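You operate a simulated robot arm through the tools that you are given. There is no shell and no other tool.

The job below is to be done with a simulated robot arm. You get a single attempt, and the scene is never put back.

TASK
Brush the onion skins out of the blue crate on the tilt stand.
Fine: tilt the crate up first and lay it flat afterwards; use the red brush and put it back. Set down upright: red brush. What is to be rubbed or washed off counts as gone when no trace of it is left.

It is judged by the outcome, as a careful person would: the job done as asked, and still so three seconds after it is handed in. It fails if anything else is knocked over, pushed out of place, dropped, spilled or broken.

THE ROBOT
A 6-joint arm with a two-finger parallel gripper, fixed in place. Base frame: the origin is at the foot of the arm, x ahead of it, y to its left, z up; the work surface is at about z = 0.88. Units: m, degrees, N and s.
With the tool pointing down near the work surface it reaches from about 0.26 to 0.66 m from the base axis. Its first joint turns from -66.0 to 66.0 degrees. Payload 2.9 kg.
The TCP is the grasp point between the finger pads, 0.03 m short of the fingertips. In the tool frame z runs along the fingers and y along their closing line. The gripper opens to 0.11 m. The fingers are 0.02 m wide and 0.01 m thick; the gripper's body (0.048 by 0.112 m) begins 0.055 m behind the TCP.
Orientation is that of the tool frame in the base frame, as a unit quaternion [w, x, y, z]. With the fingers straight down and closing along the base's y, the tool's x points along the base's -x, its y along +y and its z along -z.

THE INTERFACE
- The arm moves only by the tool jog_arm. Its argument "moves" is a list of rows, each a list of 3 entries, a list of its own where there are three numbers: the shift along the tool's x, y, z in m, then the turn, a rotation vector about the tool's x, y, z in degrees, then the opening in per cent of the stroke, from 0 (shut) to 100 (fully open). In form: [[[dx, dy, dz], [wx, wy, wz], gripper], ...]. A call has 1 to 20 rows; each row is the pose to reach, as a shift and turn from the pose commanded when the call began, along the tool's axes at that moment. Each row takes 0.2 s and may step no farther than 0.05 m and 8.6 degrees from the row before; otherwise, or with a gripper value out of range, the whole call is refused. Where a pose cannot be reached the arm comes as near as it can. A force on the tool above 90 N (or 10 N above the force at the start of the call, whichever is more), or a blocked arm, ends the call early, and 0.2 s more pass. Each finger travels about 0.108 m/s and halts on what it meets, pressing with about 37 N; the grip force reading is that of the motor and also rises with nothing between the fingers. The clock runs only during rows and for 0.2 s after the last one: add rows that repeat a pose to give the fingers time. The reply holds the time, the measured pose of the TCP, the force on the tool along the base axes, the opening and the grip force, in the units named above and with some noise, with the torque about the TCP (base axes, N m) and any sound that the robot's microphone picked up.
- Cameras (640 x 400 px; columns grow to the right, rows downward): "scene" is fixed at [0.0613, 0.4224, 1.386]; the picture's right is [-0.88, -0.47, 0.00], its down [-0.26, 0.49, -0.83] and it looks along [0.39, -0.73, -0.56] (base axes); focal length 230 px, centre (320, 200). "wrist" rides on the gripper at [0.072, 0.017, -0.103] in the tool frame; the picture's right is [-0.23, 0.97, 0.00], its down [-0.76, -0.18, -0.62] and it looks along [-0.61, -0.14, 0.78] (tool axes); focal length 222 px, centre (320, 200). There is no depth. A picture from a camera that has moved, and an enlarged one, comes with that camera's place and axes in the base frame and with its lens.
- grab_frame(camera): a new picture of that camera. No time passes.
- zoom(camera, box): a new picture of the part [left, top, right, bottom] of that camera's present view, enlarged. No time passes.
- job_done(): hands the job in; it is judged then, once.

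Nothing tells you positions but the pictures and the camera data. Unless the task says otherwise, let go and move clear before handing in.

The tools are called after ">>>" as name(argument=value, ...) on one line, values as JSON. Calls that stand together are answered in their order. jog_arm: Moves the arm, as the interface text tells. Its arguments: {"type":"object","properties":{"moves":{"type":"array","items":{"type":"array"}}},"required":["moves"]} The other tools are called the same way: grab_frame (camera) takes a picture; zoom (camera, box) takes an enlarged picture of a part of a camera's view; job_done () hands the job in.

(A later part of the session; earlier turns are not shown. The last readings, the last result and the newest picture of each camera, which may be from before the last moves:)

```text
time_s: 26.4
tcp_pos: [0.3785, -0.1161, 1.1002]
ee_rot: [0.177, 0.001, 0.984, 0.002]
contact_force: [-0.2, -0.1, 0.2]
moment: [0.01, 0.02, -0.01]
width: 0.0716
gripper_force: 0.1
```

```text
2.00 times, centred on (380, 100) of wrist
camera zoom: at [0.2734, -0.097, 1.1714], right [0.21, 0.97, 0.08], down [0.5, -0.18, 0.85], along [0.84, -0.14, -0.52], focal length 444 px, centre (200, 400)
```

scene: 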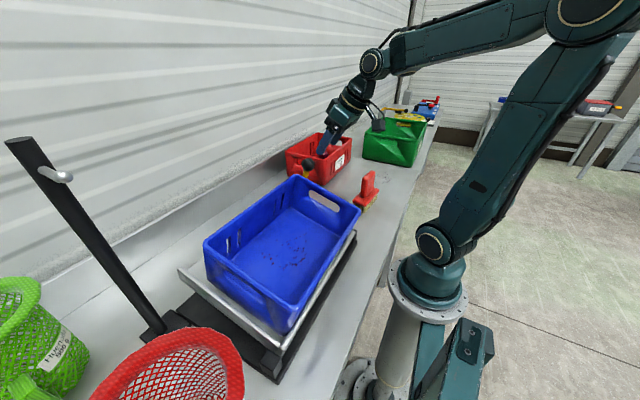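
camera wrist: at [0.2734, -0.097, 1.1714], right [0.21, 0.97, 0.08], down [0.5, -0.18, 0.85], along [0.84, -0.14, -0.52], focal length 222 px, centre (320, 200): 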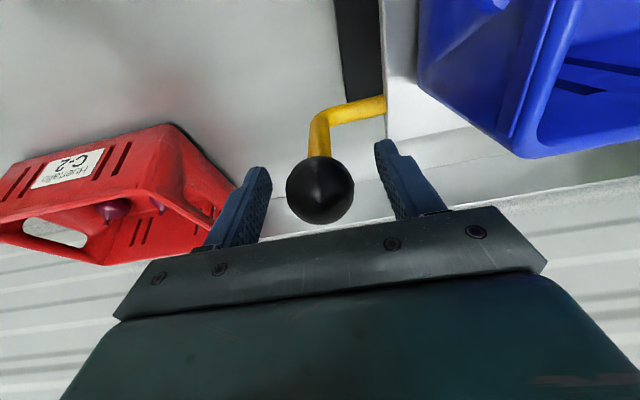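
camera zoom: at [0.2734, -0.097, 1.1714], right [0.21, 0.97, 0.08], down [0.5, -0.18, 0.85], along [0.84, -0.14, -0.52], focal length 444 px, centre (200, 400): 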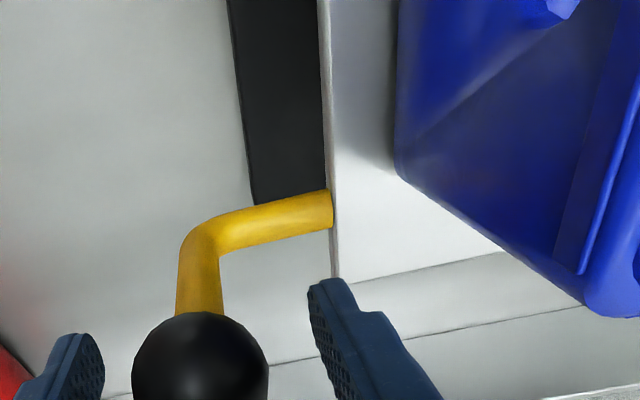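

The tray now holds at about 20°, at its stop. I'll withdraw from the ball, return the tool upright and head for the brush.

>>> jog_arm(moves=[[[0, 0, -0.04], [0, 0, 0], 65], [[0, 0, -0.08], [0, 0, 0], 65], [[0, 0, -0.09], [0, 7, 0], 65], [[0, 0, -0.09], [0, 14, 0], 65], [[0, 0, -0.09], [0, 20.5, 0], 65]])

>>> grab_frame(camera="wrist")

>>> zoom(camera="scene", box=[165, 150, 385, 390])

```text
time_s: 27.6
tcp_pos: [0.3467, -0.1146, 1.1845]
ee_rot: [-0.001, 0.001, 1.0, 0.002]
contact_force: [0.8, 0.0, 1.2]
moment: [-0.03, -0.02, 0.01]
width: 0.0711
gripper_force: 0.2
```

```text
taken
camera wrist: at [0.2744, -0.0973, 1.2879], right [0.23, 0.97, 0.0], down [0.76, -0.18, 0.62], along [0.6, -0.14, -0.79], focal length 222 px, centre (320, 200)
```

wrist: 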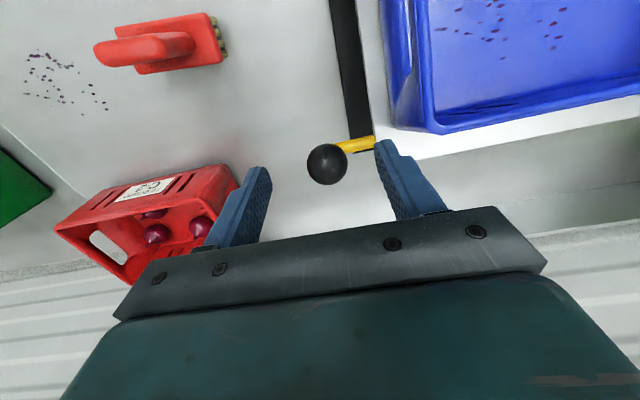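

```text
1.67 times, centred on (275, 270) of scene
camera zoom: at [0.0613, 0.4224, 1.386], right [-0.88, -0.47, 0.0], down [-0.26, 0.49, -0.83], along [0.39, -0.73, -0.56], focal length 383 px, centre (395, 83)
```

zoom: 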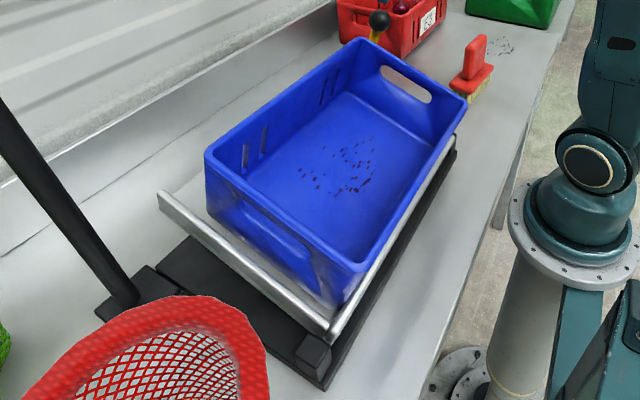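

The tilt is holding. Next I'll move over the brush, yawing so the fingers close across the thin side of the handle.

>>> jog_arm(moves=[[[0.0096, -0.0187, 0], [0, 0, -8.3], 65], [[0.0192, -0.0375, 0], [0, 0, -16.6], 65], [[0.0289, -0.0562, 0], [0, 0, -24.9], 65], [[0.0385, -0.075, 0.01], [0, 0, -33.2], 65], [[0.0481, -0.0937, 0.02], [0, 0, -41.5], 65], [[0.0577, -0.1124, 0.03], [0, 0, -49.9], 65], [[0.0673, -0.1312, 0.04], [0, 0, -58.2], 65], [[0.077, -0.15, 0.05], [0, 0, -66.5], 65], [[0.0866, -0.1687, 0.06], [0, 0, -74.8], 65], [[0.0962, -0.1874, 0.07], [0, 0, -83.1], 65]])

>>> grab_frame(camera="wrist")

>>> grab_frame(camera="scene")

```text
time_s: 29.8
tcp_pos: [0.2508, -0.3034, 1.1117]
ee_rot: [0.001, -0.664, 0.748, 0.002]
contact_force: [-0.3, 0.4, -0.3]
moment: [0.01, 0.03, -0.02]
width: 0.0713
gripper_force: 0.2
```

```text
taken
camera wrist: at [0.2254, -0.3724, 1.2145], right [-0.94, 0.34, 0.0], down [0.27, 0.73, 0.63], along [0.21, 0.59, -0.78], focal length 222 px, centre (320, 200)
```

wrist: 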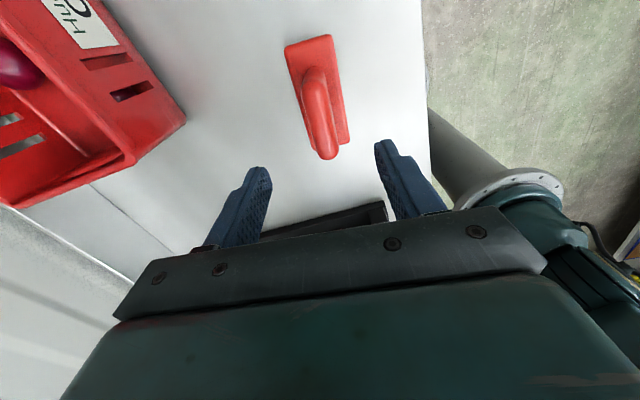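

```text
taken
```

scene: 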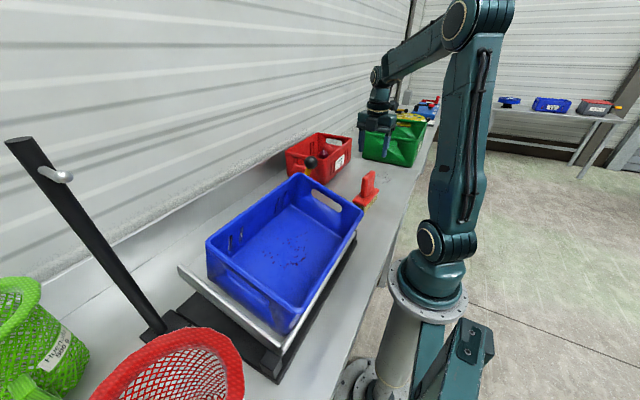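

>>> zoom(camera="wrist", box=[240, 20, 400, 180])

```text
2.50 times, centred on (320, 100) of wrist
camera zoom: at [0.2254, -0.3724, 1.2145], right [-0.94, 0.34, 0.0], down [0.27, 0.73, 0.63], along [0.21, 0.59, -0.78], focal length 555 px, centre (320, 450)
```

zoom: 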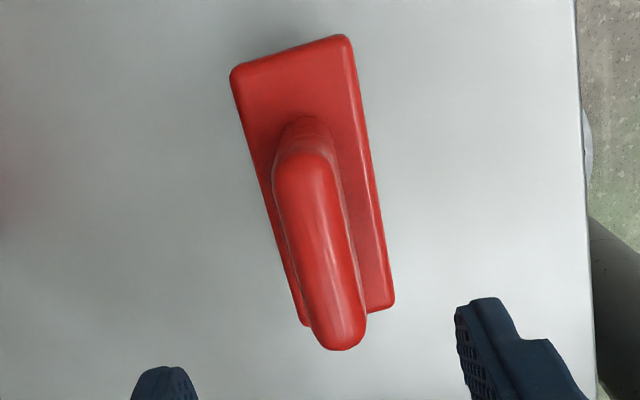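

The handle is aligned with the tool axis to within about 2 mm. I'll descend and grip it at z≈0.965.

>>> jog_arm(moves=[[[-0.002, -0.001, 0.04], [0, 0, 0], 65], [[-0.002, -0.001, 0.08], [0, 0, 0], 65], [[-0.002, -0.001, 0.12], [0, 0, 0], 65], [[-0.002, -0.001, 0.1465], [0, 0, 0], 65], [[-0.002, -0.001, 0.1465], [0, 0, 0], 65]])

>>> grab_frame(camera="wrist")

>>> zoom(camera="scene", box=[335, 130, 415, 220])

```text
time_s: 31.0
tcp_pos: [0.2526, -0.3001, 0.9659]
ee_rot: [0.001, -0.662, 0.749, 0.002]
contact_force: [0.0, -0.3, 0.4]
moment: [-0.01, 0.01, 0.03]
width: 0.0716
gripper_force: 0.0
```

```text
taken
camera wrist: at [0.2266, -0.3698, 1.069], right [-0.94, 0.34, 0.0], down [0.27, 0.73, 0.63], along [0.21, 0.59, -0.78], focal length 222 px, centre (320, 200)
```

wrist: 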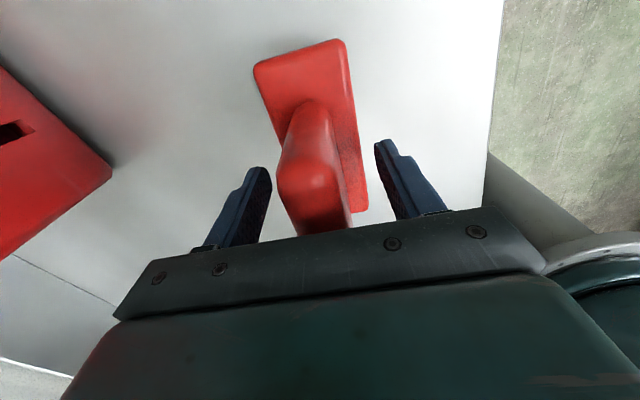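

```text
4.44 times, centred on (375, 175) of scene
camera zoom: at [0.0613, 0.4224, 1.386], right [-0.88, -0.47, 0.0], down [-0.26, 0.49, -0.83], along [0.39, -0.73, -0.56], focal length 1022 px, centre (76, 311)
```

zoom: 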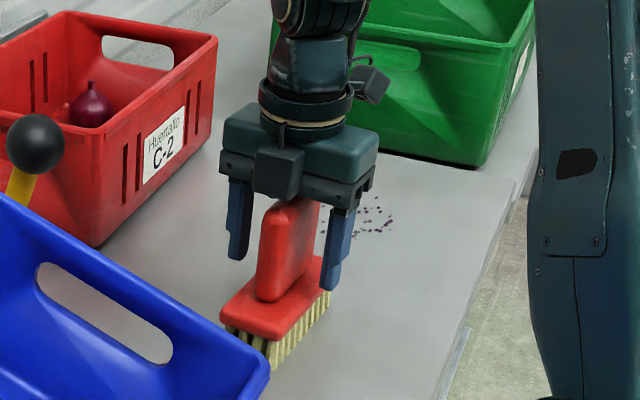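

>>> jog_arm(moves=[[[0, 0, 0], [0, 0, 0], 45], [[0, 0, 0], [0, 0, 0], 30], [[0, 0, 0], [0, 0, 0], 15], [[0, 0, 0], [0, 0, 0], 0], [[0, 0, 0], [0, 0, 0], 0]])

>>> grab_frame(camera="wrist")

```text
time_s: 32.2
tcp_pos: [0.2521, -0.3003, 0.9664]
ee_rot: [0.001, -0.663, 0.748, 0.002]
contact_force: [0.0, 0.0, -0.6]
moment: [0.05, -0.07, -0.02]
width: 0.024
gripper_force: 37.5
```

```text
taken
camera wrist: at [0.2267, -0.3698, 1.0692], right [-0.94, 0.34, 0.0], down [0.27, 0.73, 0.63], along [0.21, 0.59, -0.78], focal length 222 px, centre (320, 200)
```

wrist: 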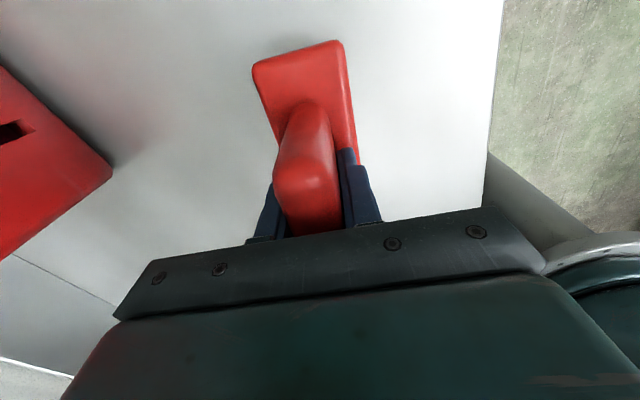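

The brush is gripped at width 0.024. I'll lift it straight up to clear the crate rims.

>>> jog_arm(moves=[[[0, 0, -0.01], [0, 0, 0], 0], [[0, 0, -0.03], [0, 0, 0], 0], [[0, 0, -0.07], [0, 0, 0], 0], [[0, 0, -0.11], [0, 0, 0], 0], [[0, 0, -0.15], [0, 0, 0], 0], [[0, 0, -0.19], [0, 0, 0], 0], [[0, 0, -0.23], [0, 0, 0], 0]])

>>> grab_frame(camera="scene")

>>> grab_frame(camera="wrist")

```text
time_s: 33.8
tcp_pos: [0.2517, -0.2997, 1.1958]
ee_rot: [0.001, -0.662, 0.749, 0.002]
contact_force: [0.2, -0.7, -2.6]
moment: [0.02, -0.04, 0.0]
width: 0.0237
gripper_force: 37.2
```

```text
taken
```

scene: 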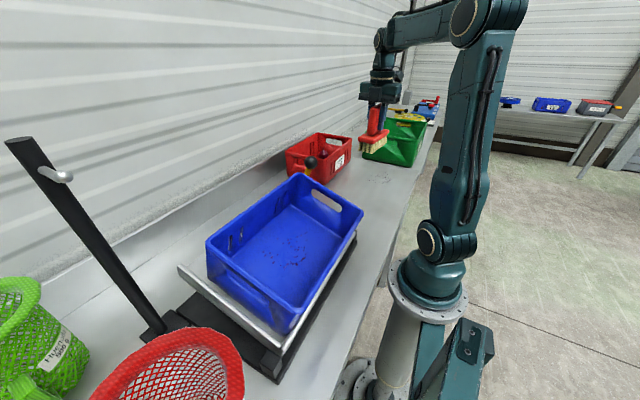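

```text
taken
camera wrist: at [0.2256, -0.3697, 1.2983], right [-0.94, 0.34, 0.0], down [0.27, 0.73, 0.63], along [0.21, 0.59, -0.78], focal length 222 px, centre (320, 200)
```

wrist: 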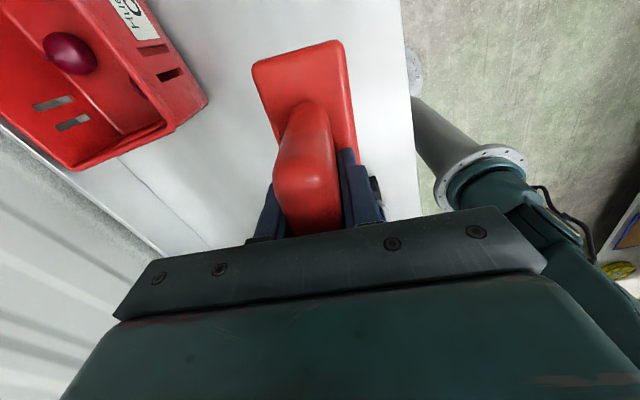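

>>> jog_arm(moves=[[[0, 0, -0.022], [0, 0, 0], 0], [[-0.01, 0, -0.044], [0, 0, 0], 0], [[-0.045, 0, -0.044], [0, 0, -1], 0], [[-0.085, 0, -0.044], [0, 0, -2], 0], [[-0.125, 0, -0.044], [0, 0, -3], 0], [[-0.165, 0, -0.044], [0, 0, -4], 0], [[-0.205, 0, -0.044], [0, 0, -5], 0], [[-0.245, 0, -0.044], [0, 0, -6], 0], [[-0.285, 0, -0.044], [0, 0, -6.9], 0]])

>>> grab_frame(camera="scene")

```text
time_s: 35.8
tcp_pos: [0.285, -0.0177, 1.2439]
ee_rot: [0.001, -0.707, 0.707, 0.002]
contact_force: [0.3, 0.1, -2.3]
moment: [0.01, -0.02, 0.02]
width: 0.0237
gripper_force: 36.9
```

```text
taken
```

scene: 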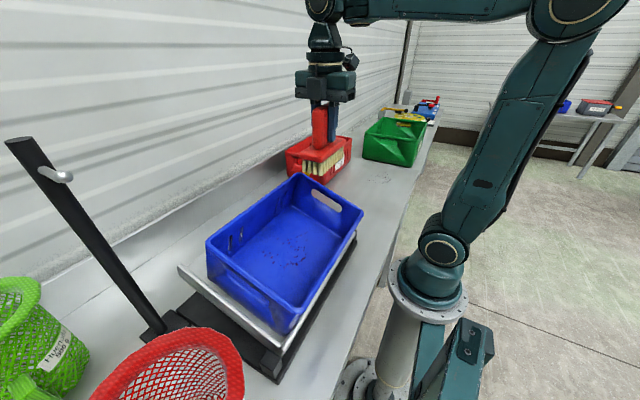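

All reached. Now I'll move over the crate's fleck area and tilt the brush 20° to match the crate floor, hovering above the rim.

>>> jog_arm(moves=[[[-0.036, 0, 0], [0, 0, 0], 0], [[-0.072, 0, 0], [5, 0, 0], 0], [[-0.108, 0.011, 0.018], [10, 0, 0], 0], [[-0.108, 0.022, 0.036], [15, 0, 0], 0], [[-0.108, 0.033, 0.054], [20, 0, 0], 0]])

>>> grab_frame(camera="scene")

>>> grab_frame(camera="wrist")

```text
time_s: 37.0
tcp_pos: [0.2542, 0.0909, 1.188]
ee_rot: [0.124, -0.696, 0.697, -0.122]
contact_force: [-0.1, 0.0, -2.0]
moment: [-0.01, 0.03, 0.0]
width: 0.0238
gripper_force: 37.1
```

```text
taken
```

scene: 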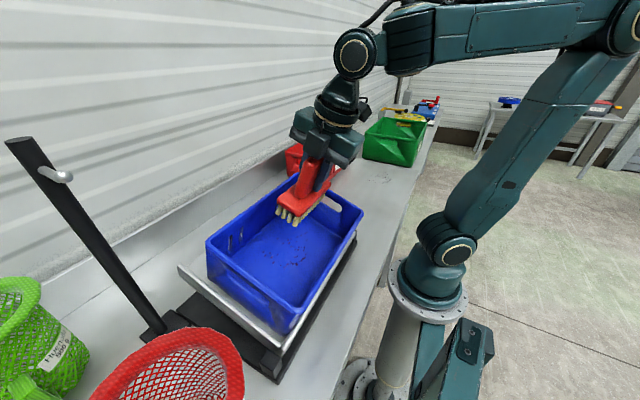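

```text
taken
camera wrist: at [0.202, 0.0184, 1.2787], right [-0.91, 0.23, -0.33], down [-0.05, 0.76, 0.65], along [0.4, 0.61, -0.68], focal length 222 px, centre (320, 200)
```

wrist: 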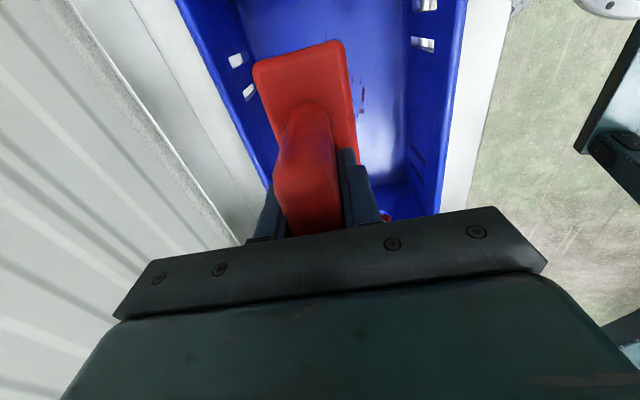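

The brush hangs clear above the interior. I'll lower it along the tool axis toward the floor, slowing near contact.

>>> jog_arm(moves=[[[0, 0, 0.03], [0, 0, 0], 0], [[0, 0, 0.06], [0, 0, 0], 0], [[0, 0, 0.09], [0, 0, 0], 0], [[0, 0, 0.115], [0, 0, 0], 0], [[0, 0, 0.125], [0, 0, 0], 0]])

>>> grab_frame(camera="scene")

```text
time_s: 38.2
tcp_pos: [0.2945, 0.0909, 1.0715]
ee_rot: [-0.124, 0.697, -0.696, 0.121]
contact_force: [-0.5, 0.4, -2.0]
moment: [0.01, 0.06, 0.02]
width: 0.0237
gripper_force: 36.5
```

```text
taken
```

scene: 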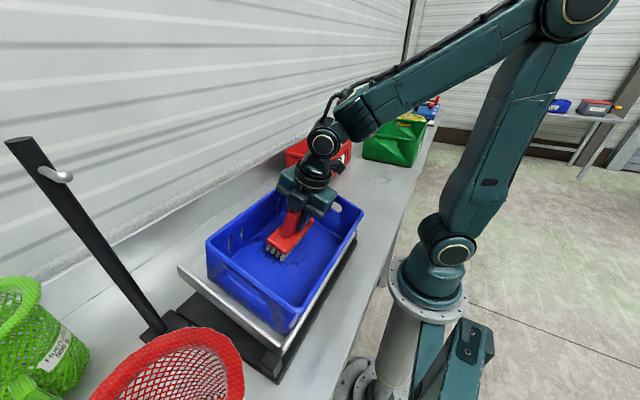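

>>> jog_arm(moves=[[[0, 0, 0.004], [0, 0, 0], 0], [[0, 0, 0.008], [0, 0, 0], 0], [[0, 0, 0.012], [0, 0, 0], 0]])

>>> zoom(camera="scene", box=[200, 170, 370, 340])

```text
time_s: 39.0
tcp_pos: [0.2993, 0.0913, 1.0599]
ee_rot: [0.123, -0.696, 0.697, -0.121]
contact_force: [-1.7, -1.0, 0.6]
moment: [0.14, 0.19, 0.07]
width: 0.0239
gripper_force: 37.2
```

```text
2.35 times, centred on (285, 255) of scene
camera zoom: at [0.0612, 0.4224, 1.386], right [-0.88, -0.47, 0.0], down [-0.26, 0.49, -0.83], along [0.39, -0.73, -0.56], focal length 541 px, centre (402, 71)
```

zoom: 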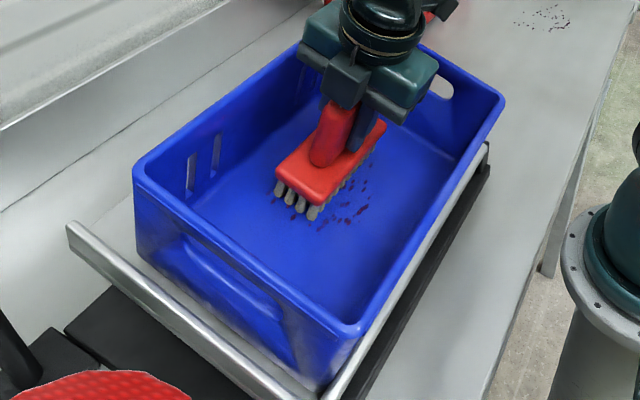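

The bristles just touch the floor, with about 3 N of contact. I'll lift slightly, go upslope, then sweep downslope with light pressure.

>>> jog_arm(moves=[[[0, -0.018, -0.008], [0, 0, 0], 0], [[0, -0.034, -0.008], [0, 0, 0], 0], [[0, -0.034, 0], [0, 0, 0], 0], [[0, -0.034, 0.0015], [0, 0, 0], 0], [[0, -0.018, 0.0015], [0, 0, 0], 0], [[0, 0, 0.0015], [0, 0, 0], 0], [[0, 0.015, 0.0015], [0, 0, 0], 0], [[0, 0.03, 0.0015], [0, 0, 0], 0], [[0, 0.045, 0.0015], [0, 0, 0], 0]])

>>> zoom(camera="scene", box=[200, 170, 370, 340])

```text
time_s: 41.0
tcp_pos: [0.2562, 0.0903, 1.0432]
ee_rot: [0.124, -0.695, 0.698, -0.121]
contact_force: [-0.6, -1.1, 6.9]
moment: [0.26, 0.07, 0.02]
width: 0.0237
gripper_force: 36.9
```

```text
2.35 times, centred on (285, 255) of scene
camera zoom: at [0.0612, 0.4224, 1.386], right [-0.88, -0.47, 0.0], down [-0.26, 0.49, -0.83], along [0.39, -0.73, -0.56], focal length 541 px, centre (402, 71)
```

zoom: 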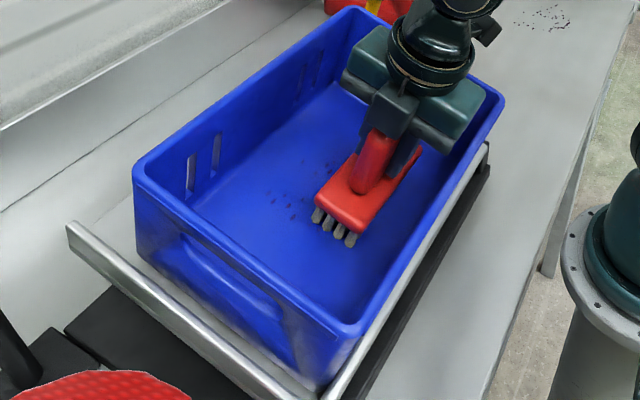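

The flecks are thinning. I'll do more downslope strokes on a strip offset toward +y, then one offset toward -y.

>>> jog_arm(moves=[[[-0.02, -0.02, -0.01], [0, 0, 0], 0], [[-0.03, -0.05, -0.01], [0, 0, 0], 0], [[-0.03, -0.08, -0.01], [0, 0, 0], 0], [[-0.03, -0.08, 0], [0, 0, 0], 0], [[-0.03, -0.06, 0], [0, 0, 0], 0], [[-0.03, -0.04, 0], [0, 0, 0], 0], [[-0.03, -0.02, 0], [0, 0, 0], 0], [[-0.03, 0, 0], [0, 0, 0], 0], [[-0.03, 0.006, 0], [0, 0, 0], 0], [[-0.01, -0.02, -0.01], [0, 0, 0], 0], [[0.02, -0.05, -0.01], [0, 0, 0], 0], [[0.025, -0.08, -0.01], [0, 0, 0], 0], [[0.025, -0.08, 0], [0, 0, 0], 0], [[0.025, -0.06, 0], [0, 0, 0], 0], [[0.025, -0.04, 0], [0, 0, 0], 0], [[0.025, -0.02, 0], [0, 0, 0], 0], [[0.025, 0, 0], [0, 0, 0], 0], [[0.025, 0.006, 0], [0, 0, 0], 0], [[0.025, 0.006, -0.02], [0, 0, 0], 0]])

>>> zoom(camera="scene", box=[200, 170, 370, 340])

```text
time_s: 45.0
tcp_pos: [0.2419, 0.0657, 1.0582]
ee_rot: [-0.122, 0.697, -0.697, 0.12]
contact_force: [-0.5, 0.0, -2.4]
moment: [0.01, 0.02, 0.01]
width: 0.0241
gripper_force: 37.1
```

```text
2.35 times, centred on (285, 255) of scene
camera zoom: at [0.0613, 0.4224, 1.386], right [-0.88, -0.47, 0.0], down [-0.26, 0.49, -0.83], along [0.39, -0.73, -0.56], focal length 541 px, centre (402, 71)
```

zoom: 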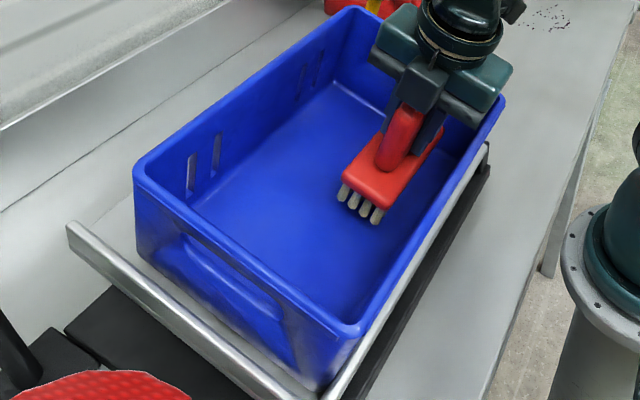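

The visible floor looks clean. I'll do one more set of overlapping strokes for thoroughness, then lift and inspect closely.

>>> jog_arm(moves=[[[0, -0.03, 0], [0, 0, 0], 0], [[-0.02, -0.06, 0.008], [0, 0, 0], 0], [[-0.03, -0.086, 0.01], [0, 0, 0], 0], [[-0.03, -0.086, 0.02], [0, 0, 0], 0], [[-0.03, -0.066, 0.02], [0, 0, 0], 0], [[-0.03, -0.046, 0.02], [0, 0, 0], 0], [[-0.03, -0.026, 0.02], [0, 0, 0], 0], [[-0.03, -0.006, 0.02], [0, 0, 0], 0], [[-0.03, 0, 0.02], [0, 0, 0], 0], [[-0.03, -0.03, 0.01], [0, 0, 0], 0], [[-0.055, -0.06, 0.01], [0, 0, 0], 0], [[-0.065, -0.086, 0.01], [0, 0, 0], 0], [[-0.065, -0.086, 0.02], [0, 0, 0], 0], [[-0.065, -0.066, 0.02], [0, 0, 0], 0], [[-0.065, -0.046, 0.02], [0, 0, 0], 0], [[-0.065, -0.026, 0.02], [0, 0, 0], 0], [[-0.065, -0.006, 0.02], [0, 0, 0], 0], [[-0.065, 0, 0.02], [0, 0, 0], 0], [[-0.065, -0.02, 0], [0, 0, 0], 0]])

>>> grab_frame(camera="scene")

```text
time_s: 49.0
tcp_pos: [0.2639, 0.1323, 1.0665]
ee_rot: [0.123, -0.696, 0.697, -0.121]
contact_force: [0.0, 0.1, -2.3]
moment: [-0.01, 0.02, 0.01]
width: 0.0238
gripper_force: 37.2
```

```text
taken
```

scene: 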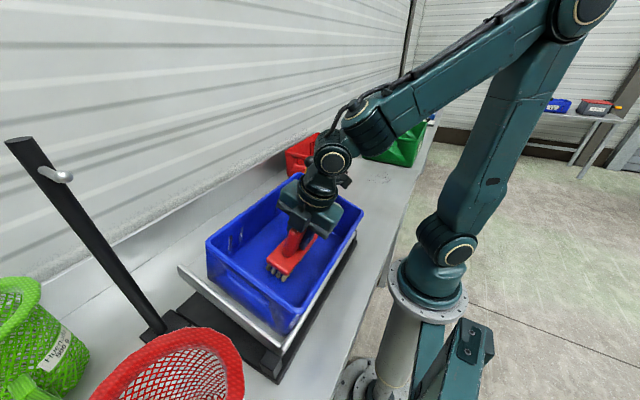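

>>> jog_arm(moves=[[[0, 0, -0.035], [0, 0, 0], 0], [[0, 0, -0.07], [0, 0, 0], 0], [[0, 0, -0.105], [0, 0, 0], 0], [[0.03, 0, -0.14], [0, 0, 0], 0], [[0.06, 0, -0.15], [0, 0, 0], 0], [[0.1, 0, -0.15], [0, 0, 0], 0]])

>>> grab_frame(camera="scene")

>>> zoom(camera="scene", box=[220, 185, 350, 320])

>>> grab_frame(camera="wrist")

```text
time_s: 50.4
tcp_pos: [0.2134, 0.0308, 1.2063]
ee_rot: [0.124, -0.696, 0.697, -0.121]
contact_force: [-0.1, -0.3, -1.9]
moment: [-0.01, 0.05, -0.01]
width: 0.0238
gripper_force: 37.3
```

```text
taken
```

scene: 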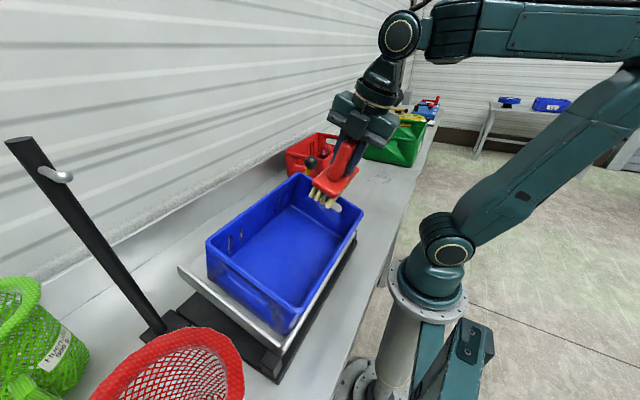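

```text
2.96 times, centred on (285, 252) of scene
camera zoom: at [0.0613, 0.4224, 1.386], right [-0.88, -0.47, 0.0], down [-0.26, 0.49, -0.83], along [0.39, -0.73, -0.56], focal length 681 px, centre (424, 44)
```

zoom: 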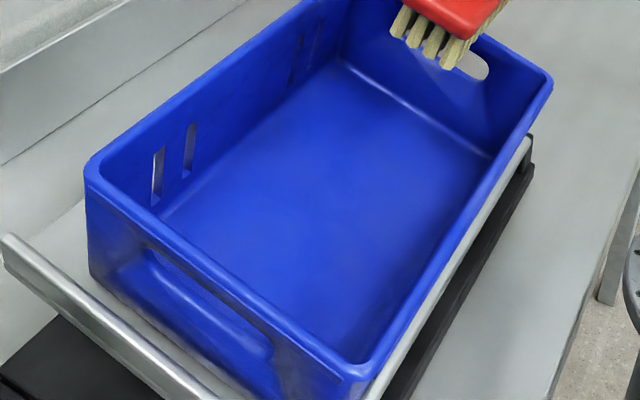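

```text
taken
camera wrist: at [0.1621, -0.0412, 1.2976], right [-0.92, 0.23, -0.33], down [-0.05, 0.76, 0.65], along [0.4, 0.61, -0.68], focal length 222 px, centre (320, 200)
```

wrist: 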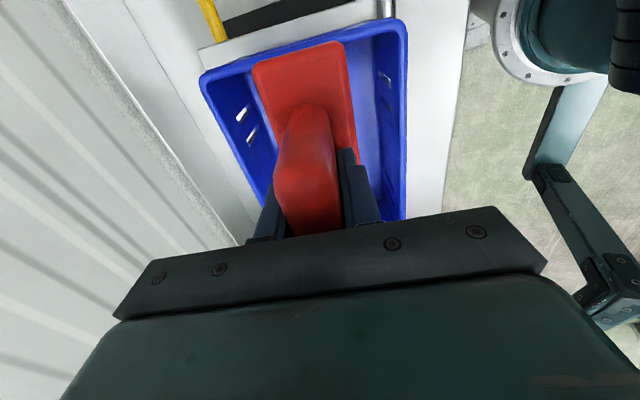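

>>> zoom(camera="scene", box=[255, 210, 335, 280])

>>> zoom(camera="scene", box=[235, 225, 315, 305])

```text
5.71 times, centred on (295, 245) of scene
camera zoom: at [0.0613, 0.4224, 1.386], right [-0.88, -0.47, 0.0], down [-0.26, 0.49, -0.83], along [0.39, -0.73, -0.56], focal length 1314 px, centre (463, -57)
```

zoom: 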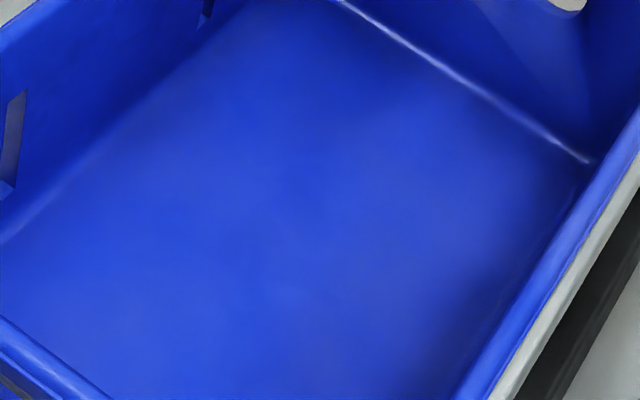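

```text
5.00 times, centred on (275, 265) of scene
camera zoom: at [0.0613, 0.4224, 1.386], right [-0.88, -0.47, 0.0], down [-0.26, 0.49, -0.83], along [0.39, -0.73, -0.56], focal length 1149 px, centre (545, -125)
```

zoom: 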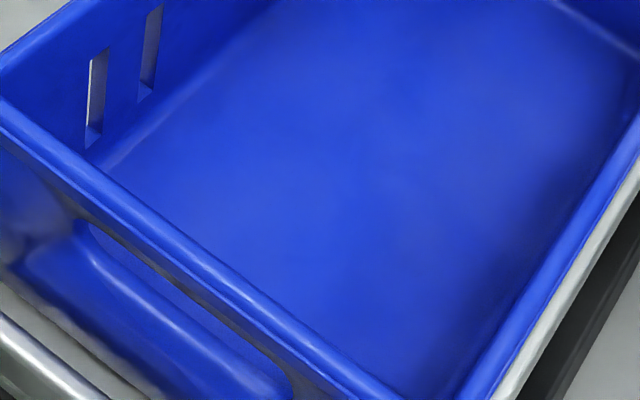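

The crate floor is clean, with no flecks left. Now I'll return the brush, first un-tilting and moving back out over the crate's side.

>>> jog_arm(moves=[[[0.012, -0.02, -0.01], [-5, 0, 0], 0], [[0.024, -0.04, -0.0108], [-10, 0, 0], 0], [[0.036, -0.06, -0.0108], [-15, 0, 0], 0], [[0.0485, -0.0802, -0.0108], [-20, 0, 0], 0]])

```text
time_s: 51.4
tcp_pos: [0.2847, -0.0161, 1.2458]
ee_rot: [0.0, 0.707, -0.707, -0.005]
contact_force: [-0.2, -0.2, -3.6]
moment: [-0.02, 0.01, 0.01]
width: 0.0238
gripper_force: 37.0
```

>>> jog_arm(moves=[[[0.04, 0.0046, 0], [0, 0, 1], 0], [[0.08, 0.0092, 0], [0, 0, 2], 0], [[0.12, 0.0138, 0], [0, 0, 3], 0], [[0.16, 0.0184, 0], [0, 0, 4], 0], [[0.2, 0.023, 0], [0, 0, 5], 0], [[0.24, 0.0276, 0.02], [0, 0, 6], 0], [[0.2841, 0.0324, 0.04], [0, 0, 6.9], 0], [[0.2841, 0.0324, 0.06], [0, 0, 6.9], 0]])

>>> grab_frame(camera="wrist")

>>> grab_frame(camera="scene")

```text
time_s: 53.2
tcp_pos: [0.2495, -0.3048, 1.183]
ee_rot: [0.001, -0.663, 0.748, 0.003]
contact_force: [-0.6, 0.2, -2.8]
moment: [-0.03, 0.05, 0.0]
width: 0.0238
gripper_force: 36.6
```

```text
taken
camera wrist: at [0.2248, -0.3736, 1.286], right [-0.94, 0.34, 0.0], down [0.27, 0.73, 0.63], along [0.21, 0.59, -0.78], focal length 222 px, centre (320, 200)
```

wrist: 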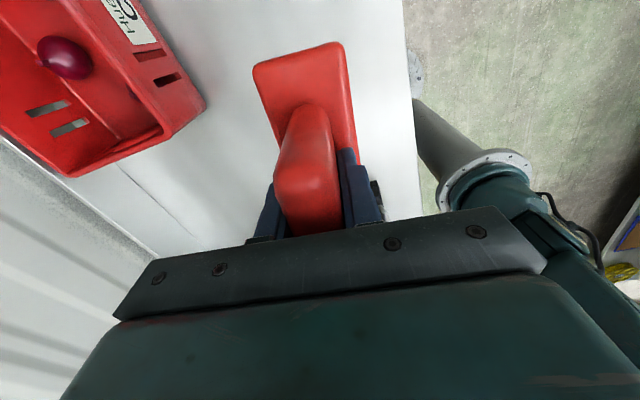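

```text
taken
```

scene: 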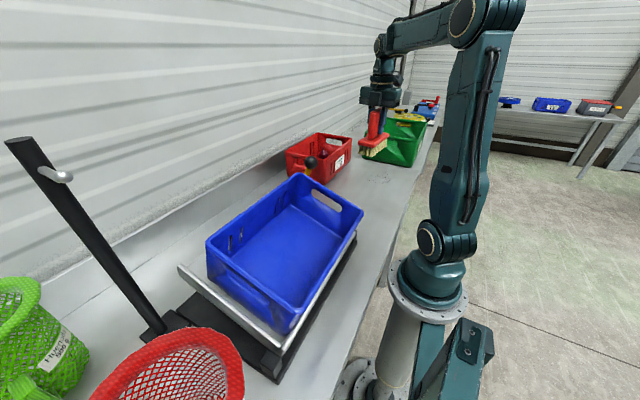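

>>> jog_arm(moves=[[[-0.0049, -0.0022, 0.04], [0, 0, 0], 0], [[-0.0049, -0.0022, 0.08], [0, 0, 0], 0], [[-0.0049, -0.0022, 0.12], [0, 0, 0], 0], [[-0.0049, -0.0022, 0.16], [0, 0, 0], 0], [[-0.0049, -0.0022, 0.19], [0, 0, 0], 0], [[-0.0049, -0.0022, 0.205], [0, 0, 0], 0], [[-0.0049, -0.0022, 0.211], [0, 0, 0], 0]])

>>> zoom(camera="scene", box=[335, 130, 415, 220])

```text
time_s: 54.8
tcp_pos: [0.2533, -0.2951, 0.9718]
ee_rot: [0.001, -0.663, 0.749, 0.002]
contact_force: [0.1, -1.0, -2.0]
moment: [0.01, 0.04, -0.02]
width: 0.0237
gripper_force: 37.2
```

```text
4.44 times, centred on (375, 175) of scene
camera zoom: at [0.0613, 0.4224, 1.386], right [-0.88, -0.47, 0.0], down [-0.26, 0.49, -0.83], along [0.39, -0.73, -0.56], focal length 1022 px, centre (76, 311)
```

zoom: 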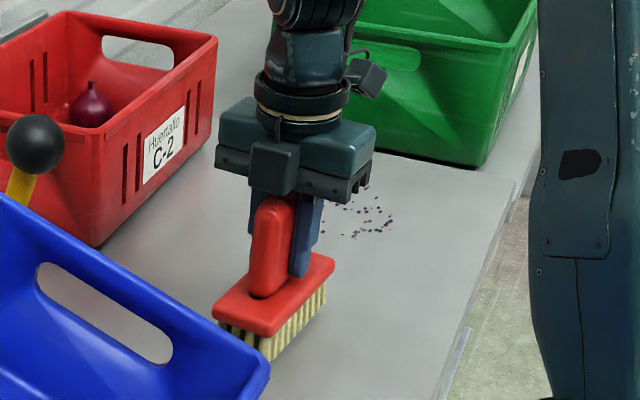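

>>> jog_arm(moves=[[[0.005, 0.001, 0], [0, 0, 0], 0], [[0.005, 0.001, 0.002], [0, 0, 0], 0], [[0.005, 0.001, 0.004], [0, 0, 0], 0], [[0.005, 0.001, 0.0055], [0, 0, 0], 0]])

```text
time_s: 55.8
tcp_pos: [0.2522, -0.3013, 0.9664]
ee_rot: [0.002, -0.663, 0.749, 0.003]
contact_force: [0.1, -0.7, -3.2]
moment: [0.02, -0.04, -0.01]
width: 0.0236
gripper_force: 36.4
```

>>> jog_arm(moves=[[[0, 0, 0.001], [0, 0, 0], 0], [[0, 0, 0.002], [0, 0, 0], 0]])

>>> zoom(camera="scene", box=[345, 165, 395, 220])

```text
time_s: 56.4
tcp_pos: [0.2527, -0.3006, 0.9664]
ee_rot: [0.001, -0.663, 0.748, 0.002]
contact_force: [-7.1, 5.1, 23.0]
moment: [0.93, -0.01, 0.21]
width: 0.024
gripper_force: 37.4
```

```text
7.27 times, centred on (370, 192) of scene
camera zoom: at [0.0609, 0.4228, 1.3859], right [-0.88, -0.47, 0.0], down [-0.26, 0.49, -0.83], along [0.39, -0.73, -0.56], focal length 1672 px, centre (-44, 254)
```

zoom: 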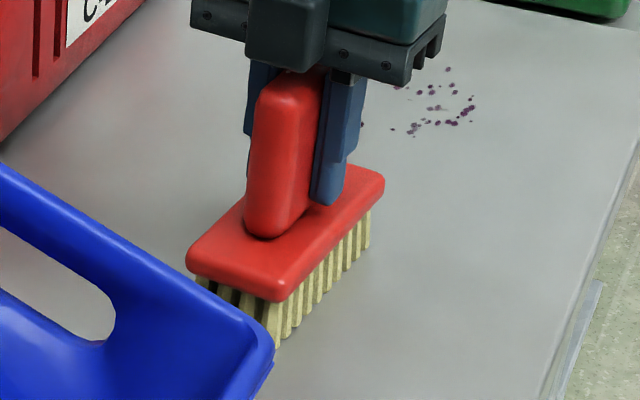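

The brush is on the table. I'll relax the pressure by about 1 mm and open the fingers.

>>> jog_arm(moves=[[[0, 0, -0.001], [0, 0, 0], 0], [[0, 0, -0.001], [0, 0, 0], 0], [[0, 0, -0.001], [0, 0, 0], 24], [[0, 0, -0.001], [0, 0, 0], 28], [[0, 0, -0.001], [0, 0, 0], 40], [[0, 0, -0.001], [0, 0, 0], 55], [[0, 0, -0.001], [0, 0, 0], 60]])

>>> zoom(camera="scene", box=[345, 165, 395, 220])

>>> grab_frame(camera="wrist")

```text
time_s: 58.0
tcp_pos: [0.2535, -0.3017, 0.9653]
ee_rot: [0.001, -0.663, 0.749, 0.002]
contact_force: [-0.4, 0.1, 0.1]
moment: [-0.02, -0.01, 0.02]
width: 0.0656
gripper_force: 0.0
```

```text
7.27 times, centred on (370, 192) of scene
camera zoom: at [0.0613, 0.4224, 1.386], right [-0.88, -0.47, 0.0], down [-0.26, 0.49, -0.83], along [0.39, -0.73, -0.56], focal length 1672 px, centre (-44, 254)
```

zoom: 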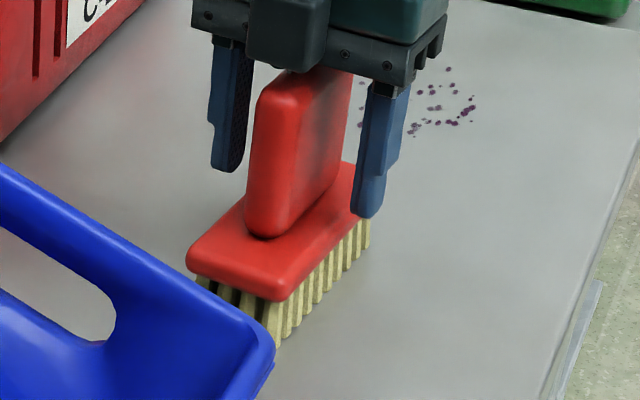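

```text
taken
camera wrist: at [0.2268, -0.3712, 1.0688], right [-0.94, 0.34, 0.0], down [0.27, 0.73, 0.63], along [0.21, 0.59, -0.78], focal length 222 px, centre (320, 200)
```

wrist: 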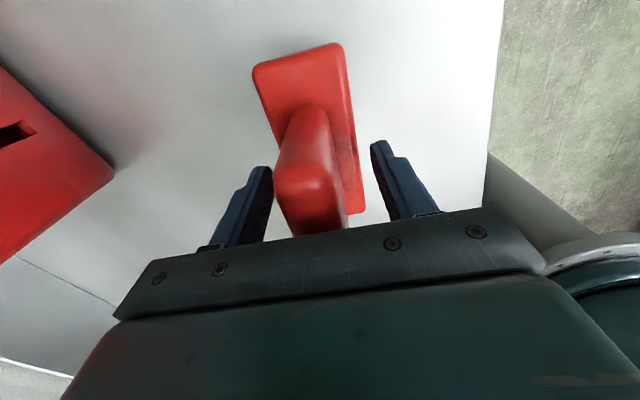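

The brush stands upright in its original spot. I'll rise clear, then return toward the lever ball.

>>> jog_arm(moves=[[[0, 0, -0.02], [0, 0, 0], 60], [[0, 0, -0.06], [0, 0, 0], 60], [[0, 0, -0.1], [0, 0, 0], 60], [[0, 0, -0.14], [0, 0, 0], 60], [[0, 0, -0.18], [0, 0, 0], 60], [[0, 0, -0.22], [0, 0, 0], 60], [[-0.0197, -0.0071, -0.24], [0, 0, 8.3], 60], [[-0.0394, -0.0142, -0.24], [0, 0, 16.6], 60], [[-0.0591, -0.0213, -0.24], [0, 0, 24.9], 60], [[-0.0788, -0.0284, -0.24], [0, 0, 33.2], 60], [[-0.0985, -0.0355, -0.24], [0, 0, 41.5], 60], [[-0.1182, -0.0427, -0.24], [0, 0, 49.9], 60], [[-0.1379, -0.0498, -0.24], [0, 0, 58.2], 60], [[-0.1576, -0.0569, -0.24], [0, 0, 66.5], 60], [[-0.1773, -0.064, -0.24], [0, 0, 74.8], 60], [[-0.197, -0.0711, -0.24], [0, 0, 83.1], 60]])

>>> grab_frame(camera="wrist")

>>> grab_frame(camera="scene")

```text
time_s: 61.4
tcp_pos: [0.3478, -0.1141, 1.2056]
ee_rot: [-0.001, 0.001, 1.0, 0.002]
contact_force: [0.6, -0.3, -0.6]
moment: [0.01, -0.01, 0.03]
width: 0.0664
gripper_force: 0.0
```

```text
taken
camera wrist: at [0.2754, -0.0964, 1.3089], right [0.23, 0.97, 0.0], down [0.76, -0.18, 0.62], along [0.61, -0.14, -0.78], focal length 222 px, centre (320, 200)
```

wrist: 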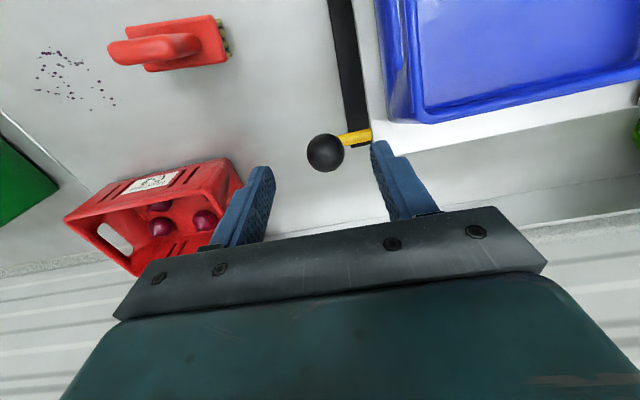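

```text
taken
```

scene: 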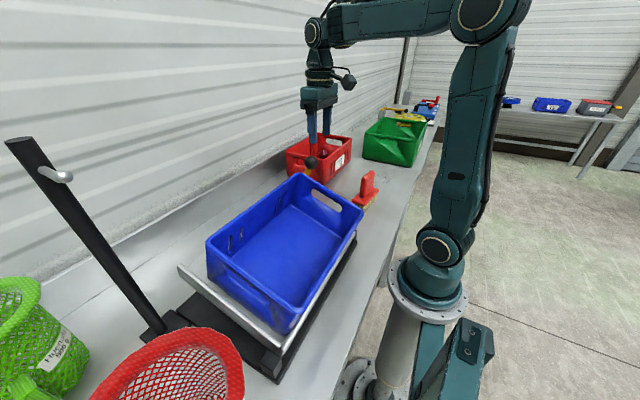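

The ball is still at (0.3785, -0.116, 1.10), so the tray has held. I'll tilt the tool to match the handle and line up above the ball.

>>> jog_arm(moves=[[[-0.0005, -0.0007, 0.008], [0, -6.7, 0], 60], [[-0.001, -0.0013, 0.017], [0, -13.4, 0], 60], [[-0.0016, -0.0019, 0.0256], [0, -20, 0], 60]])

>>> grab_frame(camera="wrist")

```text
time_s: 62.2
tcp_pos: [0.3485, -0.1173, 1.1813]
ee_rot: [0.174, 0.002, 0.985, 0.002]
contact_force: [1.2, -0.6, 0.1]
moment: [-0.01, -0.01, -0.01]
width: 0.0661
gripper_force: 0.1
```

```text
taken
camera wrist: at [0.2452, -0.0995, 1.2531], right [0.21, 0.97, 0.08], down [0.5, -0.18, 0.85], along [0.84, -0.14, -0.53], focal length 222 px, centre (320, 200)
```

wrist: 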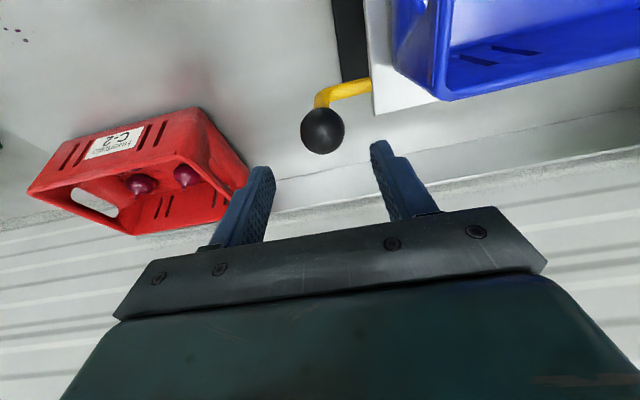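

>>> jog_arm(moves=[[[0, 0.0015, 0.03], [0, 0, 0], 60], [[0, 0.0015, 0.06], [0, 0, 0], 60], [[0, 0.0015, 0.085], [0, 0, 0], 60], [[0, 0.0015, 0.085], [0, 0, 0], 60], [[0, 0.0015, 0.085], [0, 0, 0], 40], [[0, 0.0015, 0.085], [0, 0, 0], 20], [[0, 0.0015, 0.085], [0, 0, 0], 0], [[0, 0.0015, 0.085], [0, 0, 0], 0]])

>>> grab_frame(camera="wrist")

```text
time_s: 64.0
tcp_pos: [0.3781, -0.1142, 1.1002]
ee_rot: [0.173, -0.001, 0.985, 0.003]
contact_force: [0.4, 9.1, -4.4]
moment: [0.02, -0.6, 0.14]
width: 0.0395
gripper_force: 45.6
```

```text
taken
camera wrist: at [0.2741, -0.0975, 1.1724], right [0.21, 0.97, 0.08], down [0.5, -0.18, 0.84], along [0.84, -0.14, -0.53], focal length 222 px, centre (320, 200)
```

wrist: 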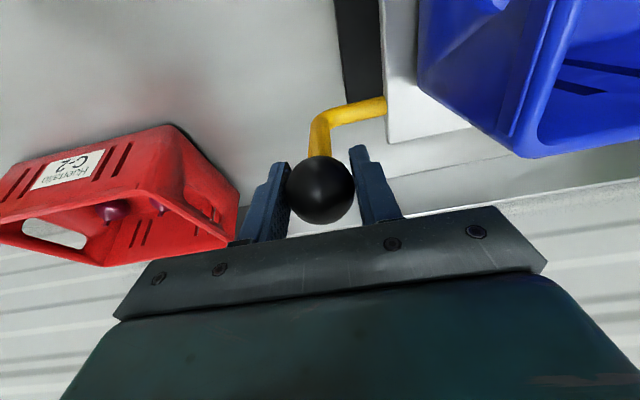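

Gripped. I'll lower the tray along the same arc, rotating the tool back as it goes, in two stages so I can check the forces.

>>> jog_arm(moves=[[[-0.003, -0.0005, 0.0058], [0, 1.5, 0], 0], [[-0.0059, -0.001, 0.0116], [0, 3, 0], 0], [[-0.0086, -0.001, 0.0175], [0, 4.5, 0], 0], [[-0.0112, -0.001, 0.0234], [0, 6, 0], 0], [[-0.0136, -0.001, 0.0294], [0, 7.5, 0], 0], [[-0.0159, -0.001, 0.0354], [0, 9, 0], 0]])

>>> grab_frame(camera="scene")

```text
time_s: 65.4
tcp_pos: [0.4043, -0.1144, 1.0724]
ee_rot: [0.093, -0.001, 0.996, 0.003]
contact_force: [-5.7, 26.6, -13.1]
moment: [0.01, -0.33, -0.23]
width: 0.0393
gripper_force: 45.3
```

```text
taken
```

scene: 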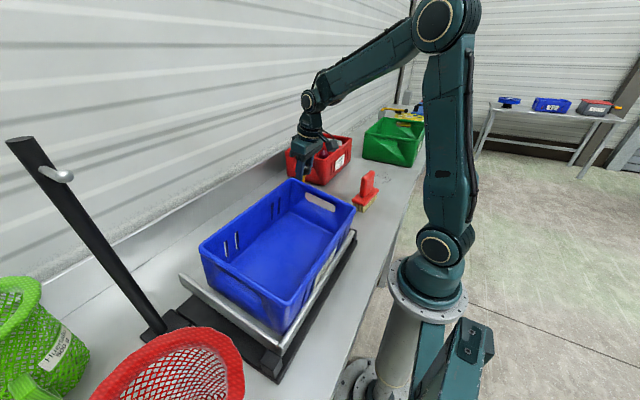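

>>> jog_arm(moves=[[[-0.003, 0.0008, 0.0058], [0, 1.5, 0], 0], [[-0.006, 0.0015, 0.0115], [0, 3, 0], 0], [[-0.0086, 0.0015, 0.0175], [0, 4.5, 0], 0], [[-0.0111, 0.0015, 0.0233], [0, 6, 0], 0], [[-0.0137, 0.0015, 0.0294], [0, 7.5, 0], 0], [[-0.0158, 0.0015, 0.0355], [0, 9, 0], 0]])

>>> grab_frame(camera="scene")

```text
time_s: 66.8
tcp_pos: [0.4265, -0.1142, 1.0413]
ee_rot: [0.015, 0.001, 1.0, 0.002]
contact_force: [-12.8, 11.2, -13.6]
moment: [-0.07, 0.02, -0.31]
width: 0.0395
gripper_force: 44.4
```

```text
taken
```

scene: 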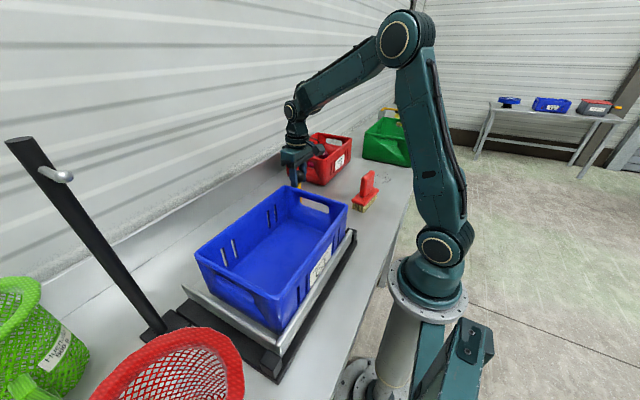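

>>> jog_arm(moves=[[[-0.0025, 0.001, 0.0057], [0, 1, 0], 0], [[-0.0038, 0.001, 0.0085], [0, 1.8, 0], 0], [[-0.0045, 0.001, 0.0105], [0, 1.8, 0], 0]])

>>> zoom(camera="scene", box=[180, 160, 380, 390])

```text
time_s: 67.6
tcp_pos: [0.4314, -0.1145, 1.0345]
ee_rot: [0.001, 0.001, 1.0, 0.002]
contact_force: [-26.4, 1.6, 25.8]
moment: [0.02, 0.03, 0.0]
width: 0.04
gripper_force: 45.2
```

```text
1.74 times, centred on (280, 275) of scene
camera zoom: at [0.0602, 0.4225, 1.386], right [-0.88, -0.47, 0.0], down [-0.26, 0.49, -0.83], along [0.39, -0.73, -0.56], focal length 400 px, centre (390, 70)
```

zoom: 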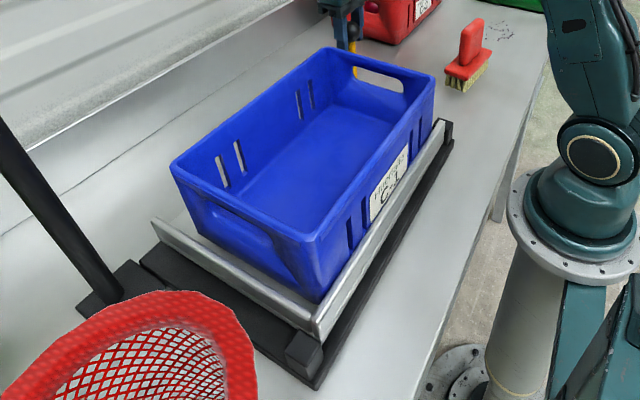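

The tray is back on its lower stop and matches the initial view. I'll relax slightly and release the ball.

>>> jog_arm(moves=[[[0.001, 0, -0.001], [0, 0, 0], 0], [[0.001, 0, -0.001], [0, 0, 0], 38], [[0.001, 0, -0.001], [0, 0, 0], 45], [[0.001, 0, -0.001], [0, 0, 0], 60], [[0.001, 0, -0.001], [0, 0, 0], 60]])

>>> grab_frame(camera="wrist")

>>> zoom(camera="scene", box=[180, 160, 380, 390])

```text
time_s: 68.8
tcp_pos: [0.4306, -0.1147, 1.0317]
ee_rot: [0.001, 0.001, 1.0, 0.003]
contact_force: [-0.2, 0.7, -0.2]
moment: [0.0, 0.01, -0.01]
width: 0.066
gripper_force: 0.0
```

```text
taken
camera wrist: at [0.3584, -0.0966, 1.1353], right [0.23, 0.97, 0.01], down [0.76, -0.18, 0.62], along [0.61, -0.14, -0.78], focal length 222 px, centre (320, 200)
```

wrist: 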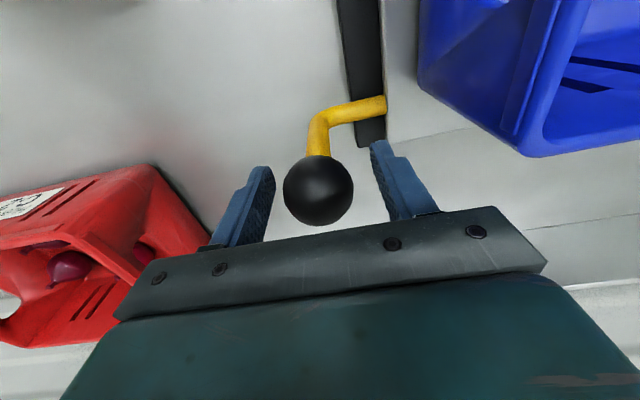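

```text
1.74 times, centred on (280, 275) of scene
camera zoom: at [0.0613, 0.4224, 1.386], right [-0.88, -0.47, 0.0], down [-0.26, 0.49, -0.83], along [0.39, -0.73, -0.56], focal length 400 px, centre (390, 70)
```

zoom: 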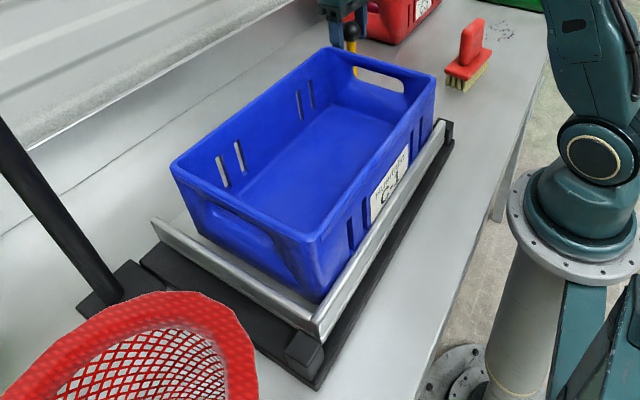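

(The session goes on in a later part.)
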